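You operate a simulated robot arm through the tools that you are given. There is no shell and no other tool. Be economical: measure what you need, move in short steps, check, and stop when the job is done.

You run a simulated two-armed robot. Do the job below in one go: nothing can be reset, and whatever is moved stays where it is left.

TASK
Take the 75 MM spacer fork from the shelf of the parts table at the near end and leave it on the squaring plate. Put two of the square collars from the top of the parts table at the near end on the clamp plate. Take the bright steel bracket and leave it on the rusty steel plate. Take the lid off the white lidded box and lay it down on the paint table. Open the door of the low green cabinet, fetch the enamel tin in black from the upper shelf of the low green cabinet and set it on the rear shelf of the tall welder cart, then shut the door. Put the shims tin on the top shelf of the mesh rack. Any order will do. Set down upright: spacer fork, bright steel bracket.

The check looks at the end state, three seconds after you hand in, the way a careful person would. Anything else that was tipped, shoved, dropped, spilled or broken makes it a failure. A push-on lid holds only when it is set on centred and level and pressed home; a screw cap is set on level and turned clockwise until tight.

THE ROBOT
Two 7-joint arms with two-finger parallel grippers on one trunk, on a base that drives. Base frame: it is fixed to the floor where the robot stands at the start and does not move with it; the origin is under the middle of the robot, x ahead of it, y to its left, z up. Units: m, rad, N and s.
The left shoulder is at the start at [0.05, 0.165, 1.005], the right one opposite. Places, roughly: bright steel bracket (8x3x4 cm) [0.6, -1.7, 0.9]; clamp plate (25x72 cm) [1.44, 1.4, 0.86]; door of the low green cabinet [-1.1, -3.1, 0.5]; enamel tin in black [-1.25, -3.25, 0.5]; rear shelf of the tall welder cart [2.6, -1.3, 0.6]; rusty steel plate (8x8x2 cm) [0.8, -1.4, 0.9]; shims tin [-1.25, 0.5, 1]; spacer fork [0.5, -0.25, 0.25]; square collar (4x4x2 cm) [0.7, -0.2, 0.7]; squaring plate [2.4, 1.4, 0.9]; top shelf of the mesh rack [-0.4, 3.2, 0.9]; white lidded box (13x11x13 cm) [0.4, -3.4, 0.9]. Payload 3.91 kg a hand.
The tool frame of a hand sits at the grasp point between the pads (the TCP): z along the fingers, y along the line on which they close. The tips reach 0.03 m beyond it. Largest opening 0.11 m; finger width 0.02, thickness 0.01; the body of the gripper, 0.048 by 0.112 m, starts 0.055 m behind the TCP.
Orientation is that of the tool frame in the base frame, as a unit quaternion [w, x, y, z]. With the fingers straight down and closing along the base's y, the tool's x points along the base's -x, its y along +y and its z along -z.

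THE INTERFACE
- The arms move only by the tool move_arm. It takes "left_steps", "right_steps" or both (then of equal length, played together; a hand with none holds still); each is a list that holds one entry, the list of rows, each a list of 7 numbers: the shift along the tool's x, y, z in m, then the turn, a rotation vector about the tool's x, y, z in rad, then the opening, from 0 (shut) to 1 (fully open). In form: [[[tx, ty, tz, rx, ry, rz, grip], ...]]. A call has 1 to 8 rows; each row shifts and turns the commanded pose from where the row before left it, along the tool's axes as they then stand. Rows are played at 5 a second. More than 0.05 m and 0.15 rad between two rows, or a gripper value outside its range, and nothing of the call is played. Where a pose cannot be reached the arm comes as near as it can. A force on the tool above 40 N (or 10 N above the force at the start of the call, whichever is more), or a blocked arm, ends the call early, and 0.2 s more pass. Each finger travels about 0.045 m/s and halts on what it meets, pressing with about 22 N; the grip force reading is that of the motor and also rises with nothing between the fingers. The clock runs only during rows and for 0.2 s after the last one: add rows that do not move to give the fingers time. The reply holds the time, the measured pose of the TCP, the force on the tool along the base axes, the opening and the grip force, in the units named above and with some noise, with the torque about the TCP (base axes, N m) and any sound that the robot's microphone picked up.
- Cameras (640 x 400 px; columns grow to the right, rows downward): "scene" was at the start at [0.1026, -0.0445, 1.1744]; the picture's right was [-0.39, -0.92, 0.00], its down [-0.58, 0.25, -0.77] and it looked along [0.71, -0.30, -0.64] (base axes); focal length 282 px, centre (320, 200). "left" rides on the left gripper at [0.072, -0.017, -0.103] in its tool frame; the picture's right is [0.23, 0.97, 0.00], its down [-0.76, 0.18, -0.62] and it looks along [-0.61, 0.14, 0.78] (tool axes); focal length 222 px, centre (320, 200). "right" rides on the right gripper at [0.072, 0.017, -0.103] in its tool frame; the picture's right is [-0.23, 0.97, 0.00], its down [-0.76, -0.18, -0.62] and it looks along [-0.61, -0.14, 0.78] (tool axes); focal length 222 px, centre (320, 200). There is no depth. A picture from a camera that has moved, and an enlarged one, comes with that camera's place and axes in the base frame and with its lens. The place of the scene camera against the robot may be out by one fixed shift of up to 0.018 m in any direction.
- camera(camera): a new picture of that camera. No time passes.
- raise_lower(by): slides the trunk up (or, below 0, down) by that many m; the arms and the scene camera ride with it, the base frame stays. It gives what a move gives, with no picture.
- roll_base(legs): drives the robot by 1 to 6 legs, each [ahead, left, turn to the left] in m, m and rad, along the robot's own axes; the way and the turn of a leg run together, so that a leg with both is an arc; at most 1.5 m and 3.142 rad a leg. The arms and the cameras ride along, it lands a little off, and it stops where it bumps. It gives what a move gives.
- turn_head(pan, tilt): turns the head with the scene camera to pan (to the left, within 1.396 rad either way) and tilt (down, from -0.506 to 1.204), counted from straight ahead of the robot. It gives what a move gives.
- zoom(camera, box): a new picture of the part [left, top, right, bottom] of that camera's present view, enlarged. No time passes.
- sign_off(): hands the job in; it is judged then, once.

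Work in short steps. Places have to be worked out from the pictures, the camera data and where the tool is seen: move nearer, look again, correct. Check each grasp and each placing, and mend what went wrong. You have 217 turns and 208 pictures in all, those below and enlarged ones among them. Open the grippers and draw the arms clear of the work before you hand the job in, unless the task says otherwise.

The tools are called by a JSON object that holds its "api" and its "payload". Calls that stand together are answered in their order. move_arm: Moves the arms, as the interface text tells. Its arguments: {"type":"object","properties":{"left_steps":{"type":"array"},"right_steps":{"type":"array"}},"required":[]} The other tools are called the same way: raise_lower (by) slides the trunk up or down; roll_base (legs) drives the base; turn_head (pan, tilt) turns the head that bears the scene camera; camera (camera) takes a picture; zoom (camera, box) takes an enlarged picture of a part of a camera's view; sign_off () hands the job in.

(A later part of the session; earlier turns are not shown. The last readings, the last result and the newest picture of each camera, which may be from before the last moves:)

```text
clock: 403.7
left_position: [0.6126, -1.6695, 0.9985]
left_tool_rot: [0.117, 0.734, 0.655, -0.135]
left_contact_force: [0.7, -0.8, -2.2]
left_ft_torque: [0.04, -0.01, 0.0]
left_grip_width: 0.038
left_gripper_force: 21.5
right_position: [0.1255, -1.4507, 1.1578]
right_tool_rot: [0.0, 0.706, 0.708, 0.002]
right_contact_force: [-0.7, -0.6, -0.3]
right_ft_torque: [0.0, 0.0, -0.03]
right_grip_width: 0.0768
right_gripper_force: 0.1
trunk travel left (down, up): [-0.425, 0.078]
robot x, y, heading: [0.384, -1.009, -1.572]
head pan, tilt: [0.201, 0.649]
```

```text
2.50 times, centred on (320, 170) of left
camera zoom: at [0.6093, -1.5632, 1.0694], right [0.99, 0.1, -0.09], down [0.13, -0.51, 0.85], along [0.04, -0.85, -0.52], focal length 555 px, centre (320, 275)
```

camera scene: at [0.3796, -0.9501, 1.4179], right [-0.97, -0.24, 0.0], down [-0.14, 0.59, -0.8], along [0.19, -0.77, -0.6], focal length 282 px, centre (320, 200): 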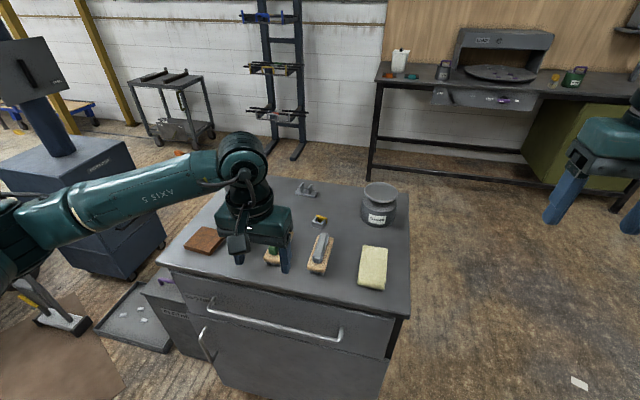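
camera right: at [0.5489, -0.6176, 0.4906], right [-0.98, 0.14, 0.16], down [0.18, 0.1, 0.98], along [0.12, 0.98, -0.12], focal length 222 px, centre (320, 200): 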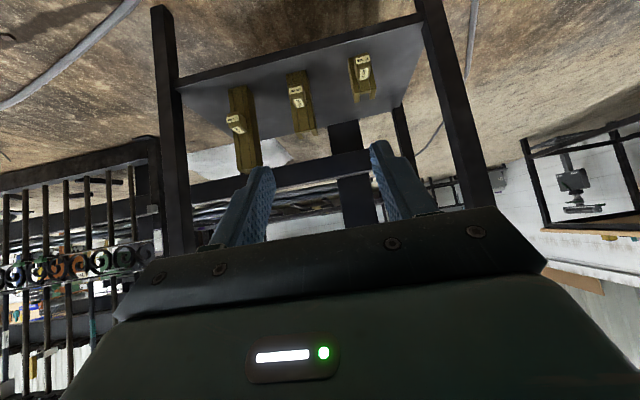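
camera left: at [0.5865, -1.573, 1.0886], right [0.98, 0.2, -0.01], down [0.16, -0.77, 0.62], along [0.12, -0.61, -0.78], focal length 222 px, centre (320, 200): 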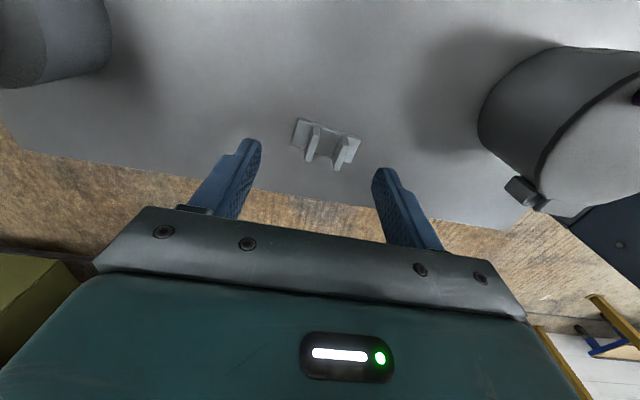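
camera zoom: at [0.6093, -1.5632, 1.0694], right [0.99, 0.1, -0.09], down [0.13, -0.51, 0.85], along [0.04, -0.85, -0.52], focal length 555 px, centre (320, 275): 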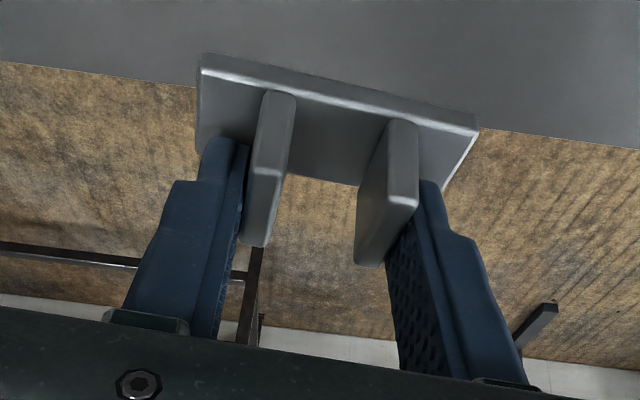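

Bracket lifted by its lugs. I raise 5 cm, draw the hand back over the near side and shift the base toward the rusty plate.

{"api": "raise_lower", "payload": {"by": 0.05}}

{"api": "move_arm", "payload": {"left_steps": [[[0.0372, -0.0045, -0.014, 0, 0, 0, 0.1], [0.0372, -0.0045, -0.014, 0, 0, 0, 0.1], [0.0372, -0.0045, -0.014, 0, 0, 0, 0.1], [0.0372, -0.0045, -0.014, 0, 0, 0, 0.1], [0.0372, -0.0045, -0.014, 0, 0, 0, 0.1]]]}}

{"api": "roll_base", "payload": {"legs": [[-0.04, 0.21, 0]]}}

{"api": "camera", "payload": {"camera": "left"}}

{"api": "camera", "payload": {"camera": "scene"}}

```text
clock: 404.6
left_position: [0.6121, -1.6693, 1.0489]
left_tool_rot: [0.118, 0.734, 0.655, -0.136]
left_contact_force: [0.1, -0.3, -2.3]
left_ft_torque: [0.0, 0.05, -0.01]
left_grip_width: 0.0376
left_gripper_force: 21.9
right_position: [0.1261, -1.4505, 1.2073]
right_tool_rot: [0.0, 0.706, 0.709, 0.002]
right_contact_force: [1.3, 0.6, -0.1]
right_ft_torque: [-0.01, 0.01, -0.02]
right_grip_width: 0.077
right_gripper_force: 0.1
trunk travel left (down, up): [-0.475, 0.028]
robot x, y, heading: [0.3858, -1.0083, -1.574]
head pan, tilt: [0.201, 0.649]
```

```text
clock: 405.8
left_position: [0.6134, -1.4672, 1.0486]
left_tool_rot: [0.119, 0.733, 0.656, -0.136]
left_contact_force: [0.7, -0.4, -2.2]
left_ft_torque: [0.01, 0.02, -0.01]
left_grip_width: 0.0379
left_gripper_force: 22.0
right_position: [0.1259, -1.4497, 1.2091]
right_tool_rot: [0.001, 0.706, 0.708, 0.001]
right_contact_force: [-0.2, 0.4, 0.0]
right_ft_torque: [0.01, -0.01, 0.01]
right_grip_width: 0.077
right_gripper_force: 0.0
trunk travel left (down, up): [-0.475, 0.028]
robot x, y, heading: [0.3894, -1.0072, -1.572]
head pan, tilt: [0.201, 0.649]
```

```text
clock: 408.3
left_position: [0.8226, -1.4264, 1.0479]
left_tool_rot: [0.117, 0.734, 0.655, -0.136]
left_contact_force: [0.1, 0.3, -2.5]
left_ft_torque: [0.03, 0.0, 0.03]
left_grip_width: 0.0379
left_gripper_force: 21.8
right_position: [0.336, -1.4089, 1.2082]
right_tool_rot: [0.001, 0.706, 0.708, 0.002]
right_contact_force: [0.1, 0.2, 0.7]
right_ft_torque: [0.0, 0.03, 0.0]
right_grip_width: 0.0769
right_gripper_force: 0.0
trunk travel left (down, up): [-0.475, 0.028]
robot x, y, heading: [0.5957, -0.9694, -1.57]
head pan, tilt: [0.201, 0.649]
```

```text
81 pictures are left
camera left: at [0.8194, -1.321, 1.1187], right [0.99, 0.1, -0.09], down [0.12, -0.51, 0.85], along [0.04, -0.85, -0.52], focal length 222 px, centre (320, 200)
```

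left: 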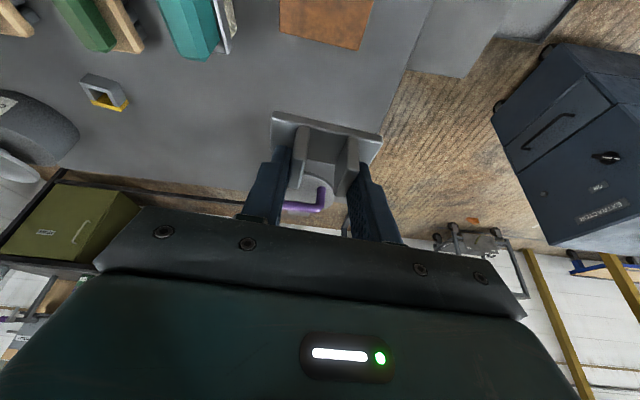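

```text
80 pictures are left
camera scene: at [0.6099, -1.0941, 1.4279], right [-0.98, -0.2, 0.0], down [-0.12, 0.59, -0.8], along [0.16, -0.78, -0.6], focal length 282 px, centre (320, 200)
```

scene: 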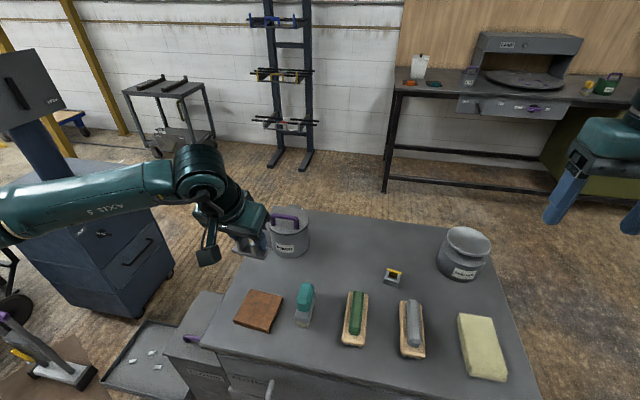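

Rusty plate centre ≈(0.81, −1.403). Shift over it and descend to about 3 cm above.

{"api": "move_arm", "payload": {"left_steps": [[[0.0276, -0.015, -0.0104, 0, 0, 0, 0.1], [0.0093, 0, 0.025, 0, 0, 0, 0.1], [0.0093, 0, 0.025, 0, 0, 0, 0.1], [0.0093, 0, 0.025, 0, 0, 0, 0.1], [0, 0, 0, 0, 0, 0, 0.1]]]}}

{"api": "camera", "payload": {"camera": "left"}}

{"api": "zoom", "payload": {"camera": "scene", "box": [180, 220, 360, 350]}}

```text
clock: 409.5
left_position: [0.8103, -1.3961, 0.9674]
left_tool_rot: [0.119, 0.734, 0.654, -0.135]
left_contact_force: [-0.1, 0.6, -1.5]
left_ft_torque: [0.0, 0.02, 0.01]
left_grip_width: 0.0376
left_gripper_force: 22.6
right_position: [0.3365, -1.4097, 1.2092]
right_tool_rot: [0.0, 0.706, 0.708, 0.002]
right_contact_force: [-0.2, 0.3, -0.4]
right_ft_torque: [0.0, -0.02, 0.01]
right_grip_width: 0.0768
right_gripper_force: 0.0
trunk travel left (down, up): [-0.475, 0.028]
robot x, y, heading: [0.5952, -0.9668, -1.574]
head pan, tilt: [0.201, 0.649]
```

```text
79 pictures are left
camera left: at [0.8064, -1.2897, 1.038], right [0.99, 0.1, -0.09], down [0.12, -0.51, 0.85], along [0.04, -0.85, -0.52], focal length 222 px, centre (320, 200)
```

left: 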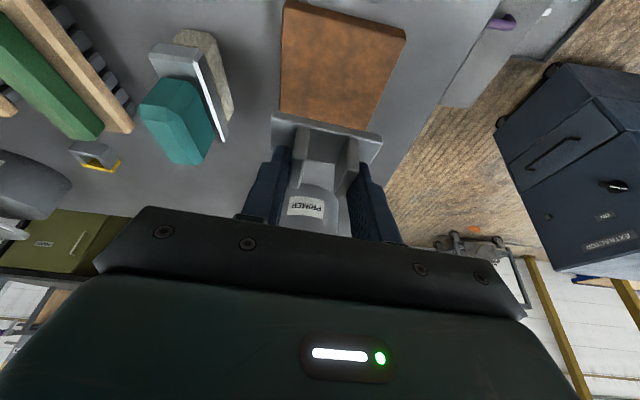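

```text
3.08 times, centred on (270, 285) of scene
camera zoom: at [0.6095, -1.094, 1.4279], right [-0.98, -0.2, 0.0], down [-0.12, 0.59, -0.8], along [0.16, -0.78, -0.6], focal length 866 px, centre (474, -62)
```

zoom: 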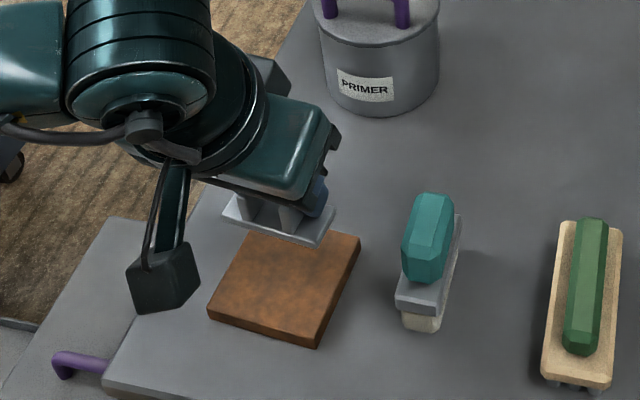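

Plate centre (0.811, −1.391). Shift 12 mm toward me and lower to contact.

{"api": "move_arm", "payload": {"left_steps": [[[0.011, -0.0044, -0.0042, 0, 0, 0, 0.1], [0.0074, 0, 0.0195, 0, 0, 0, 0.1], [0.0053, 0, 0.014, 0, 0, 0, 0.1], [0.0014, 0, 0.0037, 0, 0, 0, 0.1], [0.0014, 0, 0.0037, 0, 0, 0, 0.1]]]}}

{"api": "zoom", "payload": {"camera": "scene", "box": [200, 240, 320, 340]}}

```text
clock: 410.7
left_position: [0.8082, -1.3839, 0.924]
left_tool_rot: [0.118, 0.734, 0.654, -0.136]
left_contact_force: [0.3, 0.1, -1.3]
left_ft_torque: [0.01, -0.01, 0.0]
left_grip_width: 0.0378
left_gripper_force: 21.7
right_position: [0.3354, -1.4102, 1.2091]
right_tool_rot: [0.001, 0.706, 0.708, 0.002]
right_contact_force: [0.1, -0.2, 0.6]
right_ft_torque: [0.03, 0.0, 0.03]
right_grip_width: 0.0769
right_gripper_force: 0.0
trunk travel left (down, up): [-0.475, 0.028]
robot x, y, heading: [0.5987, -0.9699, -1.574]
head pan, tilt: [0.201, 0.649]
```

```text
4.00 times, centred on (260, 290) of scene
camera zoom: at [0.6096, -1.0941, 1.4279], right [-0.98, -0.2, 0.0], down [-0.12, 0.59, -0.8], along [0.16, -0.78, -0.6], focal length 1126 px, centre (560, -160)
```

zoom: 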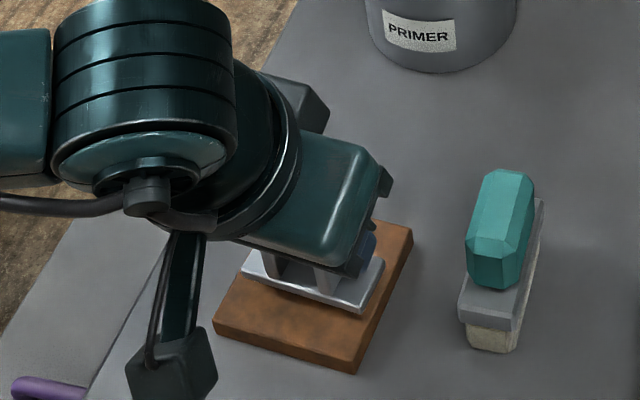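

Nearly down and centred. Continue 3 mm steps.

{"api": "move_arm", "payload": {"left_steps": [[[0.001, 0, 0.0028, 0, 0, 0, 0.1], [0.001, 0, 0.0028, 0, 0, 0, 0.1], [0.001, 0, 0.0028, 0, 0, 0, 0.1]]]}}

```text
clock: 411.5
left_position: [0.8081, -1.3838, 0.9154]
left_tool_rot: [0.118, 0.734, 0.655, -0.137]
left_contact_force: [0.7, 0.1, -2.6]
left_ft_torque: [0.01, -0.03, 0.0]
left_grip_width: 0.0378
left_gripper_force: 22.0
right_position: [0.3348, -1.4101, 1.208]
right_tool_rot: [0.0, 0.707, 0.708, 0.002]
right_contact_force: [-0.5, -0.8, 0.8]
right_ft_torque: [0.02, 0.02, -0.01]
right_grip_width: 0.077
right_gripper_force: 0.0
trunk travel left (down, up): [-0.475, 0.028]
robot x, y, heading: [0.5975, -0.9651, -1.575]
head pan, tilt: [0.201, 0.649]
```

{"api": "move_arm", "payload": {"left_steps": [[[0.001, 0, 0.0028, 0, 0, 0, 0.1], [0.001, 0, 0.0028, 0, 0, 0, 0.1], [0.001, 0, 0.0028, 0, 0, 0, 0.1]]]}}

{"api": "zoom", "payload": {"camera": "scene", "box": [200, 240, 320, 340]}}

```text
clock: 412.2
left_position: [0.8077, -1.3871, 0.9151]
left_tool_rot: [0.122, 0.733, 0.654, -0.141]
left_contact_force: [1.6, 6.1, 20.4]
left_ft_torque: [0.55, -0.45, 0.09]
left_grip_width: 0.0382
left_gripper_force: 21.8
right_position: [0.3348, -1.4081, 1.2088]
right_tool_rot: [0.002, 0.706, 0.708, 0.002]
right_contact_force: [-0.1, -0.9, -0.2]
right_ft_torque: [0.04, 0.04, -0.01]
right_grip_width: 0.0769
right_gripper_force: 0.1
trunk travel left (down, up): [-0.475, 0.028]
robot x, y, heading: [0.5988, -0.9666, -1.574]
head pan, tilt: [0.201, 0.649]
stopped in row 3 (left hand): the force on the tool passed its limit at 45 N (the readings are from after the stop); the commanded pose is now the measured one
```

```text
4.00 times, centred on (260, 290) of scene
camera zoom: at [0.6091, -1.0928, 1.428], right [-0.98, -0.2, 0.0], down [-0.12, 0.59, -0.8], along [0.16, -0.78, -0.6], focal length 1126 px, centre (560, -160)
```

zoom: 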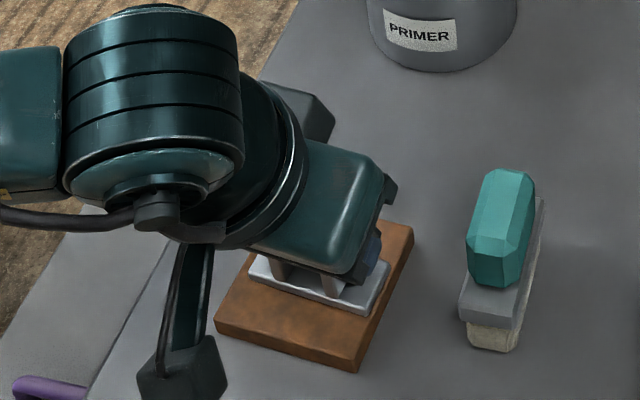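

Seated on the plate. Release and withdraw along the tool axis.

{"api": "move_arm", "payload": {"left_steps": [[[-0.0008, 0, -0.002, 0, 0, 0, 0.1], [0, 0, 0, 0, 0, 0, 0.3], [0, 0, 0, 0, 0, 0, 0.5], [0, 0, 0, 0, 0, 0, 0.5], [0, 0, -0.02, 0, 0, 0, 0.5], [0, 0, -0.04, 0, 0, 0, 0.5], [0, 0, -0.045, 0, 0, 0, 0.5], [0, 0, -0.045, 0, 0, 0, 0.5]]]}}

{"api": "zoom", "payload": {"camera": "scene", "box": [200, 240, 320, 340]}}

```text
clock: 414.0
left_position: [0.8137, -1.3334, 1.0561]
left_tool_rot: [0.121, 0.733, 0.655, -0.138]
left_contact_force: [-0.3, -0.1, 1.1]
left_ft_torque: [-0.01, -0.01, 0.03]
left_grip_width: 0.0548
left_gripper_force: 0.0
right_position: [0.3364, -1.4088, 1.2078]
right_tool_rot: [0.001, 0.706, 0.708, 0.001]
right_contact_force: [0.3, 0.9, -0.5]
right_ft_torque: [-0.02, 0.0, 0.02]
right_grip_width: 0.077
right_gripper_force: 0.1
trunk travel left (down, up): [-0.475, 0.028]
robot x, y, heading: [0.5981, -0.968, -1.572]
head pan, tilt: [0.201, 0.649]
```

```text
4.00 times, centred on (260, 290) of scene
camera zoom: at [0.6095, -1.0935, 1.4279], right [-0.98, -0.2, 0.0], down [-0.12, 0.59, -0.8], along [0.16, -0.78, -0.6], focal length 1126 px, centre (560, -160)
```

zoom: 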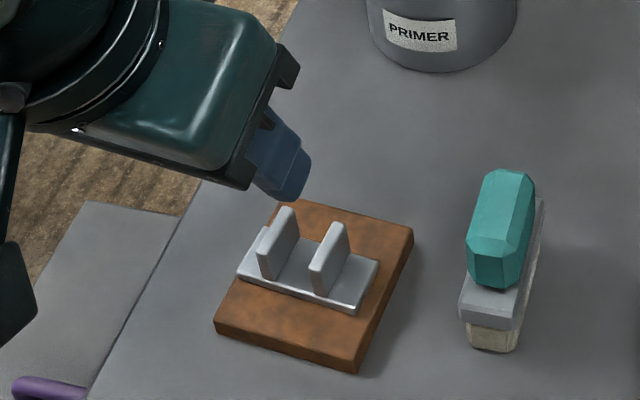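

The bracket stands upright on the rusty plate. Next the paint table: back off, go round the bench's −x side and approach the white box.

{"api": "move_arm", "payload": {"left_steps": [[[0, 0, 0, 0, 0.12, 0, 0.6], [0, 0, 0, 0, 0.12, 0, 0.6], [0, 0, 0, 0, 0.12, 0, 0.6], [0, 0, 0, 0, 0, -0.1, 0.6]]]}}

{"api": "roll_base", "payload": {"legs": [[-0.15, 0, 0], [0, -0.9, 0], [1.4, 0, 0], [0, 0.4, 0]]}}

{"api": "turn_head", "payload": {"pan": 0.1, "tilt": 0.5}}

{"api": "camera", "payload": {"camera": "scene"}}

```text
clock: 415.0
left_position: [0.8146, -1.3343, 1.0535]
left_tool_rot: [0.001, 0.712, 0.702, -0.005]
left_contact_force: [-0.6, -0.2, 0.2]
left_ft_torque: [0.01, 0.0, 0.02]
left_grip_width: 0.0661
left_gripper_force: 0.0
right_position: [0.3354, -1.4087, 1.208]
right_tool_rot: [0.001, 0.706, 0.708, 0.001]
right_contact_force: [0.2, 1.1, -0.2]
right_ft_torque: [0.0, -0.02, -0.01]
right_grip_width: 0.0768
right_gripper_force: 0.0
trunk travel left (down, up): [-0.475, 0.028]
robot x, y, heading: [0.6002, -0.9693, -1.572]
head pan, tilt: [0.201, 0.649]
```

```text
clock: 434.7
left_position: [0.2953, -2.5674, 1.0548]
left_tool_rot: [0.002, 0.71, 0.704, -0.006]
left_contact_force: [0.1, -0.5, -0.7]
left_ft_torque: [0.02, 0.0, 0.0]
left_grip_width: 0.0659
left_gripper_force: 0.0
right_position: [-0.1823, -2.6454, 1.2084]
right_tool_rot: [0.001, 0.704, 0.71, 0.001]
right_contact_force: [0.2, -0.2, 0.1]
right_ft_torque: [0.02, 0.02, 0.0]
right_grip_width: 0.0767
right_gripper_force: 0.1
trunk travel left (down, up): [-0.475, 0.028]
robot x, y, heading: [0.0767, -2.2045, -1.564]
head pan, tilt: [0.201, 0.649]
```

```text
clock: 435.4
left_position: [0.2945, -2.5678, 1.0538]
left_tool_rot: [0.002, 0.71, 0.704, -0.005]
left_contact_force: [0.1, 0.1, 0.1]
left_ft_torque: [-0.01, -0.02, 0.01]
left_grip_width: 0.0661
left_gripper_force: 0.1
right_position: [-0.1831, -2.6449, 1.2077]
right_tool_rot: [0.001, 0.704, 0.71, 0.002]
right_contact_force: [0.5, 0.9, 0.0]
right_ft_torque: [-0.02, -0.05, 0.03]
right_grip_width: 0.0769
right_gripper_force: 0.0
trunk travel left (down, up): [-0.475, 0.028]
robot x, y, heading: [0.0721, -2.2036, -1.564]
head pan, tilt: [0.099, 0.499]
```

```text
74 pictures are left
camera scene: at [0.0811, -2.3341, 1.4412], right [-0.99, -0.11, 0.0], down [-0.05, 0.48, -0.88], along [0.09, -0.87, -0.48], focal length 282 px, centre (320, 200)
```

scene: 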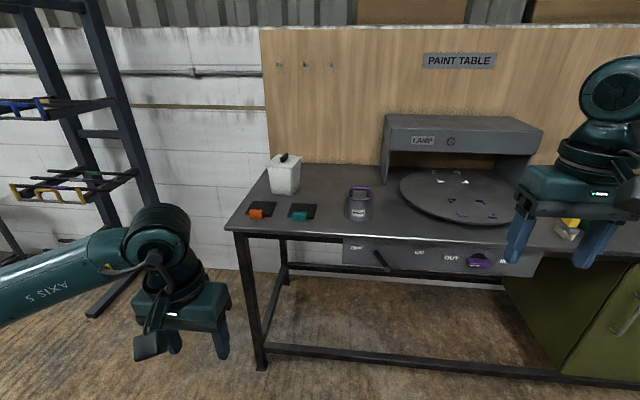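

The white lidded box stands at about (0.36, −3.5). Zoom to see the lid knob and free space.

{"api": "zoom", "payload": {"camera": "scene", "box": [220, 130, 440, 260]}}

```text
2.91 times, centred on (330, 195) of scene
camera zoom: at [0.0811, -2.3341, 1.4412], right [-0.99, -0.11, 0.0], down [-0.05, 0.48, -0.88], along [0.09, -0.87, -0.48], focal length 819 px, centre (291, 214)
```

zoom: 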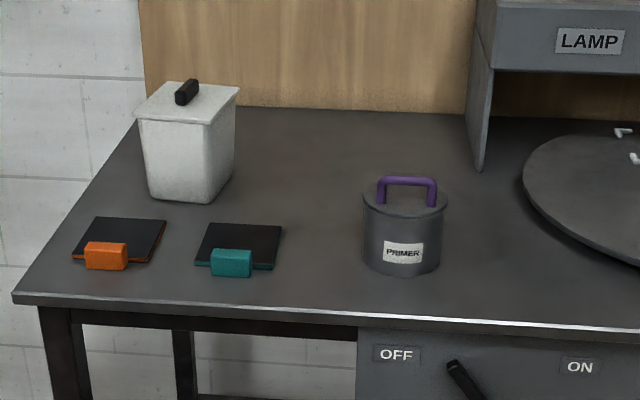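

The knob is a bar along y; there is free table at about (0.17, −3.46) for the lid. I move in and look with the left camera.

{"api": "roll_base", "payload": {"legs": [[0.6, 0.1, -0.007]]}}

{"api": "move_arm", "payload": {"left_steps": [[[0, 0, -0.03, 0, -0.12, 0, 0.6], [0, 0, -0.02, 0, -0.12, 0, 0.6], [0, 0, 0, 0, -0.12, 0, 0.6], [-0.04, 0, 0.015, 0, 0, 0, 0.6], [-0.04, 0, 0.015, 0, 0, 0, 0.6], [-0.04, 0, 0.015, 0, 0, 0, 0.6]]]}}

{"api": "camera", "payload": {"camera": "left"}}

```text
clock: 438.8
left_position: [0.3951, -3.1636, 1.0539]
left_tool_rot: [0.002, 0.711, 0.703, -0.005]
left_contact_force: [0.1, 0.7, 0.1]
left_ft_torque: [-0.01, -0.05, -0.02]
left_grip_width: 0.066
left_gripper_force: 0.1
right_position: [-0.0815, -3.2398, 1.2071]
right_tool_rot: [0.001, 0.706, 0.709, 0.001]
right_contact_force: [-0.8, 0.0, 0.2]
right_ft_torque: [-0.02, -0.01, -0.01]
right_grip_width: 0.0771
right_gripper_force: 0.1
trunk travel left (down, up): [-0.475, 0.028]
robot x, y, heading: [0.1788, -2.797, -1.57]
head pan, tilt: [0.099, 0.499]
```

```text
clock: 440.2
left_position: [0.3951, -3.2899, 1.1047]
left_tool_rot: [0.128, 0.699, 0.691, -0.132]
left_contact_force: [-0.3, -0.8, -0.4]
left_ft_torque: [0.02, 0.03, -0.04]
left_grip_width: 0.0661
left_gripper_force: 0.1
right_position: [-0.0826, -3.2398, 1.2071]
right_tool_rot: [0.0, 0.705, 0.709, 0.002]
right_contact_force: [0.4, 0.0, -0.5]
right_ft_torque: [0.02, -0.02, 0.02]
right_grip_width: 0.0769
right_gripper_force: 0.1
trunk travel left (down, up): [-0.475, 0.028]
robot x, y, heading: [0.1781, -2.798, -1.57]
head pan, tilt: [0.099, 0.499]
```

```text
72 pictures are left
camera left: at [0.3808, -3.1846, 1.1737], right [0.98, 0.2, -0.09], down [0.18, -0.49, 0.86], along [0.13, -0.85, -0.51], focal length 222 px, centre (320, 200)
```

left: 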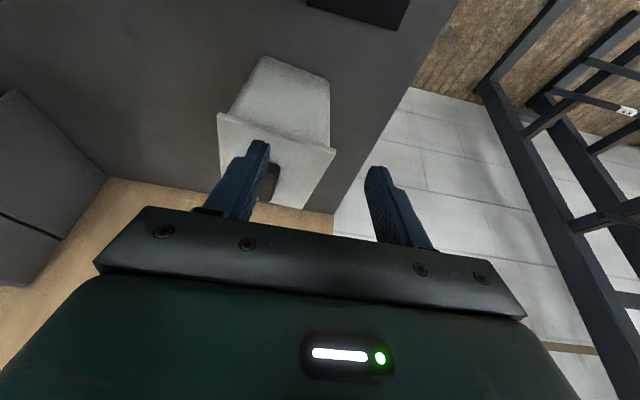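

The knob is hidden behind a finger; I shift the hand 4.5 cm in −x and look again.

{"api": "move_arm", "payload": {"left_steps": [[[0, -0.045, 0, 0, 0, 0, 0.6], [0, 0, 0, 0, 0, 0, 0.6]]]}}

{"api": "camera", "payload": {"camera": "left"}}

```text
clock: 440.8
left_position: [0.3501, -3.2887, 1.1059]
left_tool_rot: [0.127, 0.699, 0.691, -0.133]
left_contact_force: [1.1, -0.8, -0.5]
left_ft_torque: [-0.01, 0.05, -0.01]
left_grip_width: 0.0658
left_gripper_force: 0.0
right_position: [-0.081, -3.2385, 1.2084]
right_tool_rot: [0.001, 0.706, 0.709, 0.001]
right_contact_force: [0.0, 0.4, -0.1]
right_ft_torque: [-0.02, 0.02, 0.0]
right_grip_width: 0.0772
right_gripper_force: 0.2
trunk travel left (down, up): [-0.475, 0.028]
robot x, y, heading: [0.1778, -2.802, -1.567]
head pan, tilt: [0.099, 0.499]
```

```text
71 pictures are left
camera left: at [0.3363, -3.1836, 1.1747], right [0.98, 0.2, -0.09], down [0.18, -0.49, 0.86], along [0.13, -0.85, -0.51], focal length 222 px, centre (320, 200)
```

left: 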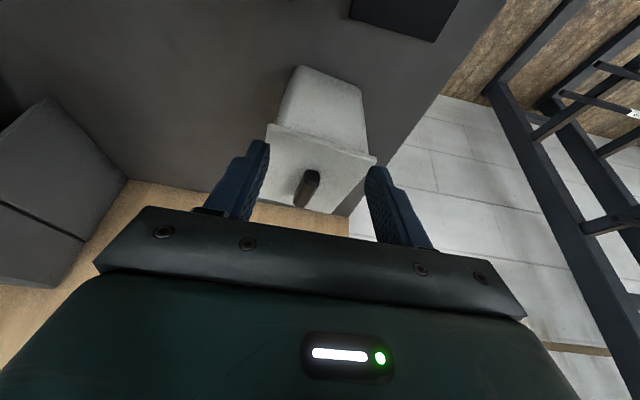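

Now clear: knob at about (0.352, −3.395, 1.035), lid top ≈1.014. Approach to just above the knob.

{"api": "move_arm", "payload": {"left_steps": [[[-0.034, 0.001, 0.01, 0, 0, 0.05, 0.6], [-0.034, 0.001, 0.01, 0, 0, 0.05, 0.6], [0, 0, 0.02, 0, 0, 0, 0.6], [0, 0, 0.02, 0, 0, 0, 0.6]]]}}

{"api": "zoom", "payload": {"camera": "left", "box": [180, 60, 460, 250]}}

```text
clock: 441.8
left_position: [0.3458, -3.3748, 1.0746]
left_tool_rot: [0.134, 0.733, 0.655, -0.126]
left_contact_force: [0.7, 0.1, -0.6]
left_ft_torque: [0.01, 0.03, 0.01]
left_grip_width: 0.0661
left_gripper_force: 0.1
right_position: [-0.083, -3.2395, 1.2072]
right_tool_rot: [0.0, 0.706, 0.709, 0.003]
right_contact_force: [-1.4, -0.2, -0.5]
right_ft_torque: [0.01, -0.02, -0.01]
right_grip_width: 0.0771
right_gripper_force: 0.1
trunk travel left (down, up): [-0.475, 0.028]
robot x, y, heading: [0.1773, -2.793, -1.569]
head pan, tilt: [0.099, 0.499]
```

```text
2.11 times, centred on (320, 155) of left
camera zoom: at [0.3407, -3.2673, 1.1439], right [0.99, 0.11, -0.05], down [0.1, -0.5, 0.86], along [0.07, -0.86, -0.51], focal length 468 px, centre (320, 295)
```

zoom: 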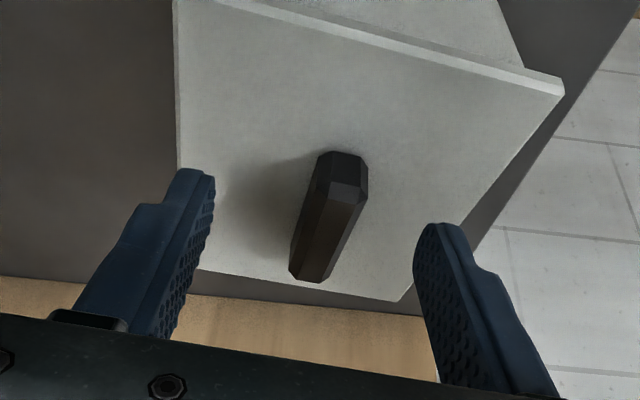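

Knob is centred between the fingers. Descend 28 mm and close.

{"api": "move_arm", "payload": {"left_steps": [[[0.001, 0.002, 0.012, 0, 0, 0, 0.6], [0.001, 0, 0.008, 0, 0, 0, 0.6], [0.001, 0, 0.006, 0, 0, 0, 0.6], [0, 0, 0, 0, 0, 0, 0.3], [0, 0, 0, 0, 0, 0, 0.1], [0, 0, 0, 0, 0, 0, 0.05], [0, 0, 0, 0, 0, 0, 0.05], [0, 0, 0, 0, 0, 0, 0.05]]]}}

{"api": "zoom", "payload": {"camera": "left", "box": [180, 60, 460, 250]}}

```text
clock: 443.6
left_position: [0.351, -3.3814, 1.051]
left_tool_rot: [0.135, 0.732, 0.656, -0.128]
left_contact_force: [3.2, -1.0, 7.0]
left_ft_torque: [-0.02, 0.09, -0.12]
left_grip_width: 0.0176
left_gripper_force: 21.9
right_position: [-0.0827, -3.2382, 1.2083]
right_tool_rot: [0.002, 0.706, 0.708, 0.001]
right_contact_force: [-0.5, 0.5, 0.0]
right_ft_torque: [0.0, 0.01, -0.03]
right_grip_width: 0.0769
right_gripper_force: 0.0
trunk travel left (down, up): [-0.475, 0.028]
robot x, y, heading: [0.1782, -2.7997, -1.565]
head pan, tilt: [0.099, 0.499]
```

```text
2.11 times, centred on (320, 155) of left
camera zoom: at [0.3434, -3.2739, 1.1202], right [0.99, 0.11, -0.05], down [0.1, -0.5, 0.86], along [0.07, -0.86, -0.5], focal length 468 px, centre (320, 295)
```

zoom: 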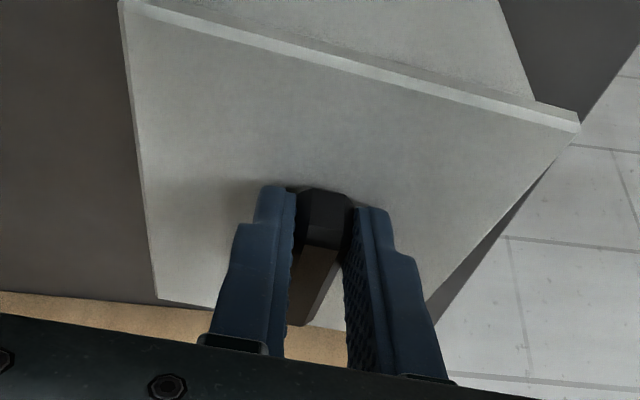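

Knob gripped. Lift 4 cm straight up and see whether the lid parts from the box.

{"api": "move_arm", "payload": {"left_steps": [[[-0.0036, 0, -0.0093, 0, 0, 0, 0.05], [-0.0036, 0, -0.0093, 0, 0, 0, 0.05], [-0.0036, 0, -0.0093, 0, 0, 0, 0.05], [-0.0036, 0, -0.0093, 0, 0, 0, 0.05]]]}}

{"api": "zoom", "payload": {"camera": "scene", "box": [180, 180, 420, 380]}}

```text
clock: 444.6
left_position: [0.3479, -3.3809, 1.0909]
left_tool_rot: [0.134, 0.733, 0.655, -0.126]
left_contact_force: [-0.1, -0.1, -0.3]
left_ft_torque: [0.0, -0.01, -0.01]
left_grip_width: 0.0174
left_gripper_force: 22.2
right_position: [-0.0829, -3.24, 1.2074]
right_tool_rot: [0.001, 0.706, 0.708, 0.002]
right_contact_force: [0.1, 0.5, 0.4]
right_ft_torque: [-0.01, -0.01, -0.03]
right_grip_width: 0.0769
right_gripper_force: 0.1
trunk travel left (down, up): [-0.475, 0.028]
robot x, y, heading: [0.1839, -2.7982, -1.571]
head pan, tilt: [0.099, 0.499]
heard: snap
```

```text
2.00 times, centred on (300, 280) of scene
camera zoom: at [0.1831, -2.9292, 1.4413], right [-0.99, -0.1, 0.0], down [-0.05, 0.48, -0.88], along [0.09, -0.87, -0.48], focal length 563 px, centre (360, 40)
```

zoom: 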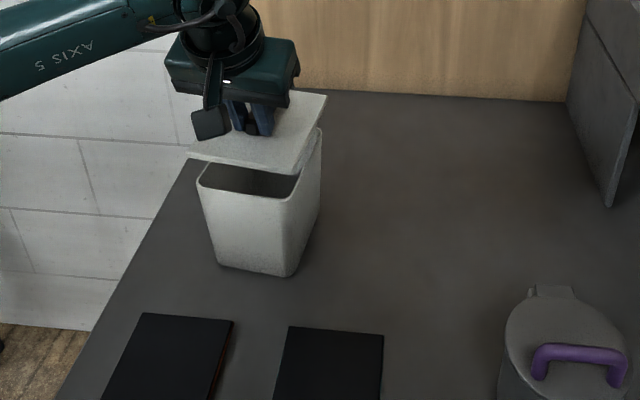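

The lid snapped off and the box stayed. Raise 5 cm more, strafe 0.2 m in −x over the free table.

{"api": "move_arm", "payload": {"left_steps": [[[-0.0144, 0, -0.0373, 0, 0, 0, 0.05], [-0.0072, 0, -0.0187, 0, 0, 0, 0.05], [-0.02, 0, 0.0077, 0, 0, 0, 0.05]]]}}

{"api": "roll_base", "payload": {"legs": [[0, -0.19, 0]]}}

{"api": "camera", "payload": {"camera": "left"}}

```text
clock: 445.4
left_position: [0.3447, -3.4015, 1.1479]
left_tool_rot: [0.134, 0.733, 0.654, -0.126]
left_contact_force: [-0.5, 0.7, -0.5]
left_ft_torque: [0.0, 0.02, -0.02]
left_grip_width: 0.017
left_gripper_force: 22.6
right_position: [-0.0826, -3.2391, 1.2085]
right_tool_rot: [0.001, 0.706, 0.708, 0.002]
right_contact_force: [0.2, -0.5, -0.1]
right_ft_torque: [0.0, -0.01, -0.02]
right_grip_width: 0.0772
right_gripper_force: 0.0
trunk travel left (down, up): [-0.475, 0.028]
robot x, y, heading: [0.1811, -2.8003, -1.572]
head pan, tilt: [0.099, 0.499]
```

```text
clock: 447.7
left_position: [0.1557, -3.3998, 1.147]
left_tool_rot: [0.134, 0.732, 0.656, -0.126]
left_contact_force: [0.0, 1.0, -1.0]
left_ft_torque: [0.02, -0.04, 0.0]
left_grip_width: 0.0171
left_gripper_force: 21.8
right_position: [-0.272, -3.2403, 1.2073]
right_tool_rot: [0.001, 0.705, 0.709, 0.002]
right_contact_force: [0.1, 0.0, 0.3]
right_ft_torque: [0.02, 0.02, -0.01]
right_grip_width: 0.0769
right_gripper_force: 0.0
trunk travel left (down, up): [-0.475, 0.028]
robot x, y, heading: [-0.0101, -2.7977, -1.568]
head pan, tilt: [0.099, 0.499]
```

```text
67 pictures are left
camera left: at [0.1495, -3.2932, 1.2176], right [0.99, 0.11, -0.05], down [0.1, -0.5, 0.86], along [0.07, -0.86, -0.51], focal length 222 px, centre (320, 200)
```

left: 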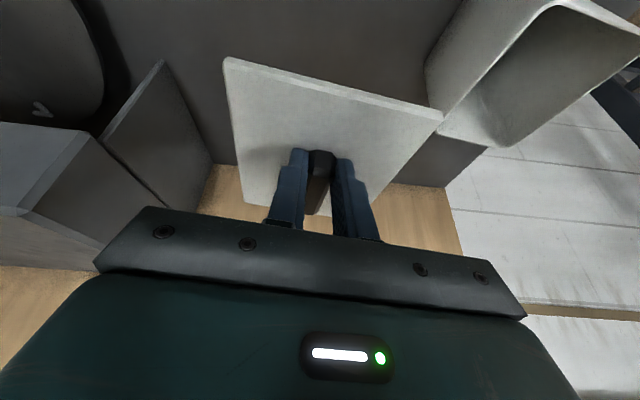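

Clear below. Lower the lid toward the table.

{"api": "move_arm", "payload": {"left_steps": [[[0.0165, 0, 0.0427, 0, 0, 0, 0.05], [0.0165, 0, 0.0427, 0, 0, 0, 0.05], [0.0165, 0, 0.0427, 0, 0, 0, 0.05], [0.0144, 0, 0.0373, 0, 0, 0, 0.05]]]}}

{"api": "zoom", "payload": {"camera": "scene", "box": [140, 180, 420, 380]}}

```text
clock: 448.7
left_position: [0.1617, -3.4012, 0.972]
left_tool_rot: [0.134, 0.732, 0.656, -0.126]
left_contact_force: [0.1, -0.2, 0.0]
left_ft_torque: [0.04, -0.02, 0.0]
left_grip_width: 0.017
left_gripper_force: 22.0
right_position: [-0.2706, -3.2393, 1.2082]
right_tool_rot: [0.001, 0.705, 0.709, 0.002]
right_contact_force: [0.2, 0.3, 0.0]
right_ft_torque: [-0.01, 0.03, 0.0]
right_grip_width: 0.077
right_gripper_force: 0.1
trunk travel left (down, up): [-0.475, 0.028]
robot x, y, heading: [-0.0075, -2.7984, -1.571]
head pan, tilt: [0.099, 0.499]
```

```text
2.00 times, centred on (280, 280) of scene
camera zoom: at [-0.006, -2.93, 1.4413], right [-0.99, -0.1, 0.0], down [-0.05, 0.48, -0.88], along [0.09, -0.87, -0.48], focal length 563 px, centre (400, 40)
```

zoom: 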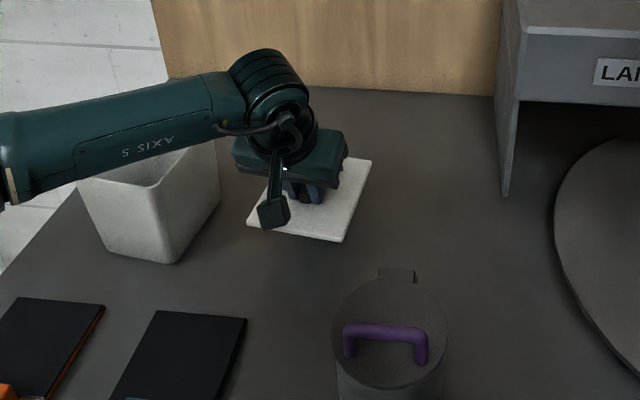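

Nearly there. Lower in smaller steps until contact.

{"api": "move_arm", "payload": {"left_steps": [[[0.0054, 0, 0.014, 0, 0, 0, 0.05], [0.0036, 0, 0.0093, 0, 0, 0, 0.05], [0.0018, 0, 0.0047, 0, 0, 0, 0.05], [0.0018, 0, 0.0047, 0, 0, 0, 0.05]]]}}

```text
clock: 449.7
left_position: [0.1621, -3.4017, 0.9356]
left_tool_rot: [0.133, 0.733, 0.655, -0.126]
left_contact_force: [-0.4, 0.4, -0.5]
left_ft_torque: [0.02, -0.04, 0.0]
left_grip_width: 0.0172
left_gripper_force: 22.0
right_position: [-0.2705, -3.2391, 1.2066]
right_tool_rot: [0.001, 0.705, 0.709, 0.001]
right_contact_force: [0.3, 0.0, 0.1]
right_ft_torque: [0.01, 0.03, 0.03]
right_grip_width: 0.077
right_gripper_force: 0.1
trunk travel left (down, up): [-0.475, 0.028]
robot x, y, heading: [-0.0111, -2.7971, -1.568]
head pan, tilt: [0.099, 0.499]
```

{"api": "move_arm", "payload": {"left_steps": [[[0.0018, 0, 0.0047, 0, 0, 0, 0.05], [0.0018, 0, 0.0047, 0, 0, 0, 0.05], [0.0018, 0, 0.0047, 0, 0, 0, 0.05], [0.0018, 0, 0.0047, 0, 0, 0, 0.05]]]}}

```text
clock: 450.7
left_position: [0.1629, -3.4016, 0.9198]
left_tool_rot: [0.135, 0.732, 0.655, -0.128]
left_contact_force: [0.8, 2.1, 14.1]
left_ft_torque: [0.43, 0.39, 0.11]
left_grip_width: 0.0172
left_gripper_force: 21.9
right_position: [-0.2714, -3.2386, 1.2085]
right_tool_rot: [0.002, 0.705, 0.709, 0.002]
right_contact_force: [-0.3, 0.3, 0.3]
right_ft_torque: [-0.04, -0.02, -0.04]
right_grip_width: 0.0768
right_gripper_force: 0.0
trunk travel left (down, up): [-0.475, 0.028]
robot x, y, heading: [-0.0055, -2.797, -1.567]
head pan, tilt: [0.099, 0.499]
```

Contact. Release and withdraw upward.

{"api": "move_arm", "payload": {"left_steps": [[[0, 0, 0, 0, 0, 0, 0.2], [0, 0, 0, 0, 0, 0, 0.4], [0, 0, 0, 0, 0, 0, 0.4], [-0.0072, 0, -0.0187, 0, 0, 0, 0.4], [-0.0165, 0, -0.0427, 0, 0, 0, 0.4], [-0.0165, 0, -0.0427, 0, 0, 0, 0.4], [-0.0165, 0, -0.0427, 0, 0, 0, 0.4], [0.04, 0, -0.0154, 0, 0, 0, 0.4]]]}}

{"api": "zoom", "payload": {"camera": "scene", "box": [140, 180, 420, 380]}}

```text
clock: 452.5
left_position: [0.164, -3.3545, 1.0747]
left_tool_rot: [0.133, 0.733, 0.655, -0.127]
left_contact_force: [0.5, 0.3, -0.1]
left_ft_torque: [0.0, -0.05, -0.02]
left_grip_width: 0.0441
left_gripper_force: 0.0
right_position: [-0.2698, -3.2381, 1.2099]
right_tool_rot: [0.001, 0.705, 0.709, 0.001]
right_contact_force: [0.7, 0.6, -0.6]
right_ft_torque: [-0.02, -0.01, -0.01]
right_grip_width: 0.0771
right_gripper_force: 0.0
trunk travel left (down, up): [-0.475, 0.028]
robot x, y, heading: [-0.0075, -2.8039, -1.572]
head pan, tilt: [0.099, 0.499]
```

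```text
2.00 times, centred on (280, 280) of scene
camera zoom: at [-0.0051, -2.9288, 1.4414], right [-0.99, -0.1, 0.0], down [-0.05, 0.48, -0.88], along [0.09, -0.87, -0.48], focal length 563 px, centre (400, 40)
```

zoom: 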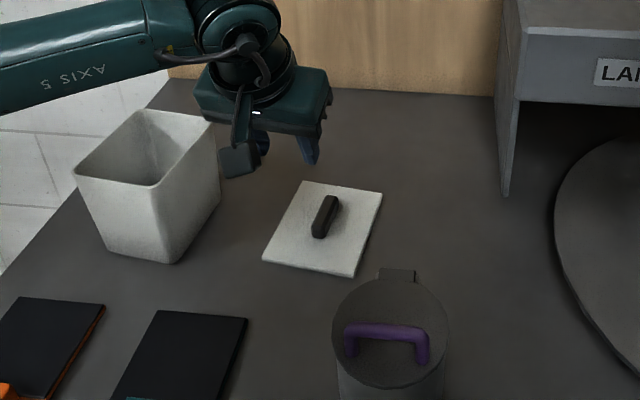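

The lid lies flat on the paint table. Now the green cabinet: straighten the gripper, back off, strafe to x≈−0.95 and look.

{"api": "roll_base", "payload": {"legs": [[-0.4, 0, 0], [0, -0.9, 0]]}}

{"api": "move_arm", "payload": {"left_steps": [[[0, 0, 0, 0, 0.12, 0, 0.4], [0, 0, 0, 0, 0.12, 0, 0.4], [0, 0, 0, 0, 0.12, 0, 0.4], [0, 0, 0, 0, 0, -0.1, 0.4]]]}}

{"api": "raise_lower", "payload": {"by": -0.35}}

{"api": "turn_head", "payload": {"pan": -0.2, "tilt": 0.5}}

{"api": "camera", "payload": {"camera": "scene"}}

```text
clock: 462.9
left_position: [-0.7543, -2.9646, 1.0739]
left_tool_rot: [0.134, 0.734, 0.654, -0.126]
left_contact_force: [0.0, 0.5, 0.5]
left_ft_torque: [0.0, 0.0, -0.02]
left_grip_width: 0.0439
left_gripper_force: 0.1
right_position: [-1.187, -2.8461, 1.2076]
right_tool_rot: [0.0, 0.707, 0.707, 0.001]
right_contact_force: [-0.6, -0.1, 1.3]
right_ft_torque: [0.01, -0.04, 0.0]
right_grip_width: 0.0769
right_gripper_force: 0.1
trunk travel left (down, up): [-0.475, 0.028]
robot x, y, heading: [-0.923, -2.4047, -1.574]
head pan, tilt: [0.099, 0.499]
```

```text
clock: 463.9
left_position: [-0.7538, -2.9637, 1.0744]
left_tool_rot: [0.015, 0.711, 0.703, 0.007]
left_contact_force: [0.0, -0.1, -0.4]
left_ft_torque: [-0.02, -0.01, 0.03]
left_grip_width: 0.044
left_gripper_force: 0.1
right_position: [-1.1869, -2.8448, 1.2082]
right_tool_rot: [0.001, 0.707, 0.707, 0.001]
right_contact_force: [-0.3, 0.3, 0.1]
right_ft_torque: [0.01, 0.01, 0.01]
right_grip_width: 0.0771
right_gripper_force: 0.0
trunk travel left (down, up): [-0.475, 0.028]
robot x, y, heading: [-0.9263, -2.4052, -1.574]
head pan, tilt: [0.099, 0.499]
```

```text
clock: 467.4
left_position: [-0.7555, -2.9636, 0.7238]
left_tool_rot: [0.015, 0.71, 0.704, 0.006]
left_contact_force: [-0.8, -1.2, 0.1]
left_ft_torque: [-0.01, 0.01, -0.04]
left_grip_width: 0.0439
left_gripper_force: 0.1
right_position: [-1.1884, -2.8452, 0.8575]
right_tool_rot: [0.001, 0.707, 0.708, 0.002]
right_contact_force: [0.0, 0.0, -0.5]
right_ft_torque: [-0.05, 0.02, -0.01]
right_grip_width: 0.0769
right_gripper_force: 0.1
trunk travel left (down, up): [-0.125, 0.378]
robot x, y, heading: [-0.9246, -2.4076, -1.576]
head pan, tilt: [0.099, 0.499]
```

```text
clock: 468.2
left_position: [-0.753, -2.9632, 0.7227]
left_tool_rot: [0.015, 0.711, 0.703, 0.006]
left_contact_force: [-0.9, -0.1, -0.2]
left_ft_torque: [-0.01, 0.0, -0.01]
left_grip_width: 0.044
left_gripper_force: 0.0
right_position: [-1.1867, -2.845, 0.8573]
right_tool_rot: [0.001, 0.707, 0.707, 0.001]
right_contact_force: [0.1, 0.1, 0.5]
right_ft_torque: [0.02, 0.01, -0.03]
right_grip_width: 0.0769
right_gripper_force: 0.0
trunk travel left (down, up): [-0.125, 0.378]
robot x, y, heading: [-0.9264, -2.4042, -1.572]
head pan, tilt: [-0.201, 0.499]
```

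```text
64 pictures are left
camera scene: at [-0.948, -2.5347, 1.0913], right [-0.98, 0.2, 0.0], down [0.1, 0.47, -0.88], along [-0.18, -0.86, -0.48], focal length 282 px, centre (320, 200)
```

scene: 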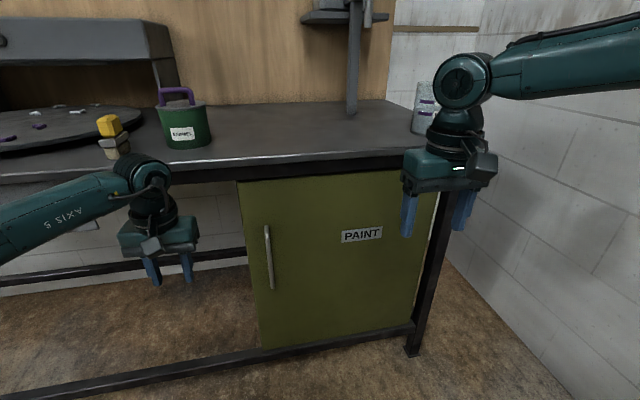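

The door has a vertical handle at ≈(−0.937, −3.11), z 0.47–0.69, hinge on the −x side. I shift left, lower the trunk, tilt the right gripper forward and tuck the left hand back.

{"api": "roll_base", "payload": {"legs": [[0.0, 0.19, 0]]}}

{"api": "raise_lower", "payload": {"by": -0.08}}

{"api": "move_arm", "payload": {"right_steps": [[[0, 0, 0, 0, -0.13, 0, 0.7], [0, 0, 0, 0, -0.13, 0, 0.7], [0, 0, 0, 0, -0.13, 0, 0.7], [0, 0, 0, 0, -0.13, 0, 0.7], [0, 0, 0, 0, -0.13, 0, 0.7], [0, 0, 0, 0, -0.13, 0, 0.7]]], "left_steps": [[[0.045, 0, 0, 0, 0, 0, 0.4], [0.045, 0, 0, 0, 0, 0, 0.4], [0.045, 0, 0, 0, 0, 0, 0.4], [0.045, 0, 0, 0, 0, 0, 0.4], [0, 0, -0.04, 0, 0, 0, 0.4], [0, 0, -0.04, 0, 0, 0, 0.4]]]}}

{"api": "camera", "payload": {"camera": "right"}}

```text
clock: 470.5
left_position: [-0.5648, -2.9643, 0.7234]
left_tool_rot: [0.015, 0.71, 0.704, 0.006]
left_contact_force: [0.7, -0.3, -0.4]
left_ft_torque: [-0.01, -0.01, 0.0]
left_grip_width: 0.0439
left_gripper_force: 0.2
right_position: [-0.9973, -2.8452, 0.858]
right_tool_rot: [0.002, 0.708, 0.706, 0.001]
right_contact_force: [-0.2, -0.3, -0.3]
right_ft_torque: [0.05, -0.02, 0.03]
right_grip_width: 0.0771
right_gripper_force: 0.0
trunk travel left (down, up): [-0.125, 0.378]
robot x, y, heading: [-0.7356, -2.4042, -1.578]
head pan, tilt: [-0.201, 0.499]
```

```text
clock: 471.6
left_position: [-0.5657, -2.9637, 0.6438]
left_tool_rot: [0.015, 0.711, 0.703, 0.007]
left_contact_force: [0.4, 0.2, 0.4]
left_ft_torque: [0.02, -0.01, 0.0]
left_grip_width: 0.044
left_gripper_force: 0.1
right_position: [-0.9983, -2.8465, 0.778]
right_tool_rot: [0.002, 0.708, 0.707, 0.001]
right_contact_force: [-0.2, -0.7, -0.5]
right_ft_torque: [-0.01, -0.02, -0.02]
right_grip_width: 0.0768
right_gripper_force: 0.1
trunk travel left (down, up): [-0.045, 0.458]
robot x, y, heading: [-0.7312, -2.4081, -1.574]
head pan, tilt: [-0.201, 0.499]
```

```text
clock: 473.0
left_position: [-0.5665, -2.785, 0.7217]
left_tool_rot: [0.015, 0.711, 0.703, 0.006]
left_contact_force: [0.2, 0.2, 1.8]
left_ft_torque: [-0.01, -0.01, 0.01]
left_grip_width: 0.0443
left_gripper_force: 0.1
right_position: [-0.9984, -2.8462, 0.7778]
right_tool_rot: [0.271, 0.655, 0.653, -0.268]
right_contact_force: [0.8, -0.5, 0.3]
right_ft_torque: [0.0, 0.02, -0.01]
right_grip_width: 0.0769
right_gripper_force: 0.1
trunk travel left (down, up): [-0.045, 0.458]
robot x, y, heading: [-0.7389, -2.407, -1.579]
head pan, tilt: [-0.201, 0.499]
```

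```text
63 pictures are left
camera right: at [-0.981, -2.7225, 0.7996], right [0.97, -0.16, 0.16], down [-0.18, -0.1, 0.98], along [-0.14, -0.98, -0.13], focal length 222 px, centre (320, 200)
```

right: 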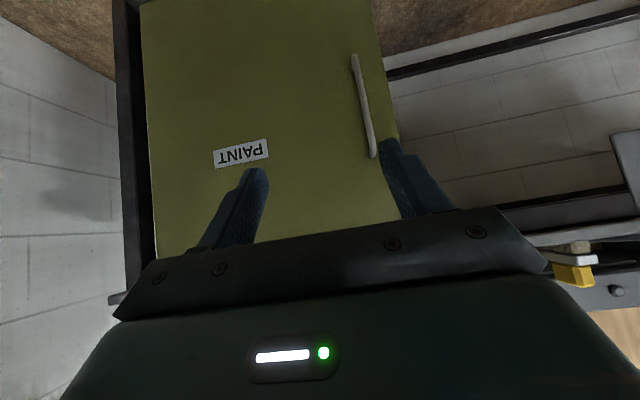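

Handle bar at x≈−0.931, z 0.49–0.69. Roll ahead 0.12 and approach it with the tilted gripper, stopping short.

{"api": "roll_base", "payload": {"legs": [[0.12, 0.0, 0.006]]}}

{"api": "move_arm", "payload": {"right_steps": [[[-0.001, 0.0165, 0.037, 0, 0, 0, 0.7], [-0.001, 0.0165, 0.037, 0, 0, 0, 0.7], [-0.001, 0.0165, 0.037, 0, 0, 0, 0.7], [-0.001, 0.0165, 0.037, 0, 0, 0, 0.7]]]}}

{"api": "camera", "payload": {"camera": "right"}}

```text
clock: 474.3
left_position: [-0.563, -2.9012, 0.7208]
left_tool_rot: [0.015, 0.708, 0.706, 0.007]
left_contact_force: [-0.1, -0.4, 0.4]
left_ft_torque: [-0.02, -0.04, 0.02]
left_grip_width: 0.044
left_gripper_force: 0.1
right_position: [-0.9938, -2.9667, 0.7771]
right_tool_rot: [0.27, 0.654, 0.655, -0.267]
right_contact_force: [-0.2, -0.4, 0.8]
right_ft_torque: [0.02, 0.03, -0.04]
right_grip_width: 0.0769
right_gripper_force: 0.0
trunk travel left (down, up): [-0.045, 0.458]
robot x, y, heading: [-0.731, -2.5235, -1.572]
head pan, tilt: [-0.201, 0.499]
```

```text
clock: 475.3
left_position: [-0.5636, -2.901, 0.7206]
left_tool_rot: [0.014, 0.708, 0.706, 0.006]
left_contact_force: [0.3, 0.7, 0.2]
left_ft_torque: [0.0, 0.0, 0.0]
left_grip_width: 0.044
left_gripper_force: 0.0
right_position: [-0.9287, -3.0714, 0.6732]
right_tool_rot: [0.27, 0.653, 0.655, -0.267]
right_contact_force: [-0.1, -0.5, 0.4]
right_ft_torque: [0.0, 0.0, 0.0]
right_grip_width: 0.077
right_gripper_force: 0.1
trunk travel left (down, up): [-0.045, 0.458]
robot x, y, heading: [-0.7359, -2.5221, -1.571]
head pan, tilt: [-0.201, 0.499]
```

```text
62 pictures are left
camera right: at [-0.9122, -2.9476, 0.6963], right [0.97, -0.16, 0.16], down [-0.18, -0.1, 0.98], along [-0.14, -0.98, -0.13], focal length 222 px, centre (320, 200)
```

right: 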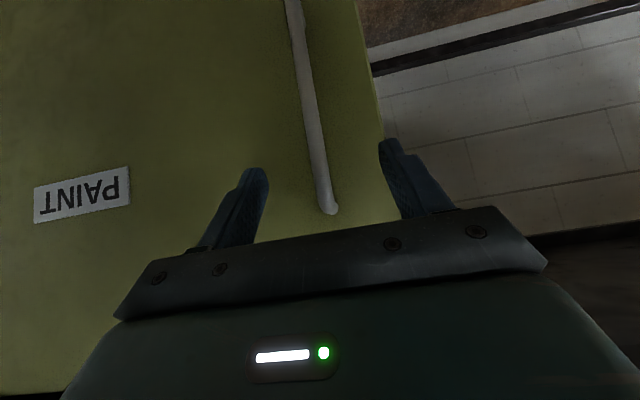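

The bar is between the fingers at y≈−3.136. Advance 4.8 cm horizontally and close.

{"api": "move_arm", "payload": {"right_steps": [[[-0.017, -0.002, 0.017, 0, 0, 0, 0.6], [-0.017, 0, 0.017, 0, 0, 0, 0.6], [0, 0, 0, 0, 0, 0, 0.3], [0, 0, 0, 0, 0, 0, 0.05], [0, 0, 0, 0, 0, 0, 0.0], [0, 0, 0, 0, 0, 0, 0.0], [0, 0, 0, 0, 0, 0, 0.0]]]}}

{"api": "camera", "payload": {"camera": "right"}}

```text
clock: 475.9
left_position: [-0.5642, -2.9006, 0.7207]
left_tool_rot: [0.015, 0.709, 0.705, 0.006]
left_contact_force: [-0.1, 0.7, -1.0]
left_ft_torque: [0.01, 0.05, 0.03]
left_grip_width: 0.044
left_gripper_force: 0.0
right_position: [-0.9296, -3.1097, 0.6736]
right_tool_rot: [0.267, 0.656, 0.655, -0.263]
right_contact_force: [-4.1, 11.3, 6.1]
right_ft_torque: [-0.04, 0.56, -0.91]
right_grip_width: 0.0524
right_gripper_force: 5.3
trunk travel left (down, up): [-0.045, 0.458]
robot x, y, heading: [-0.7314, -2.526, -1.565]
head pan, tilt: [-0.201, 0.499]
stopped in row 3 (right hand): the force on the tool passed its limit at 54 N (the readings are from after the stop); the commanded pose is now the measured one
```

```text
61 pictures are left
camera right: at [-0.9131, -2.9872, 0.6972], right [0.97, -0.16, 0.16], down [-0.18, -0.11, 0.98], along [-0.14, -0.98, -0.14], focal length 222 px, centre (320, 200)
```

right: 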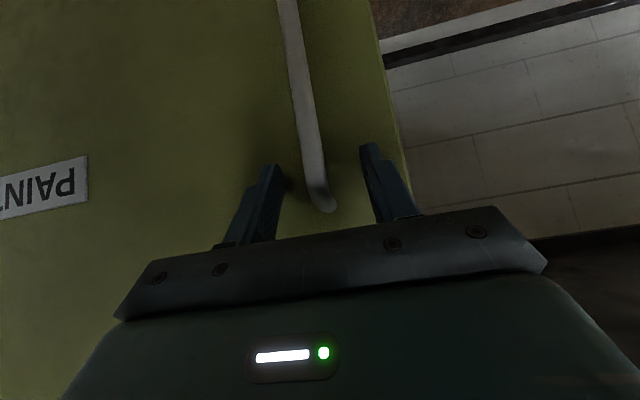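

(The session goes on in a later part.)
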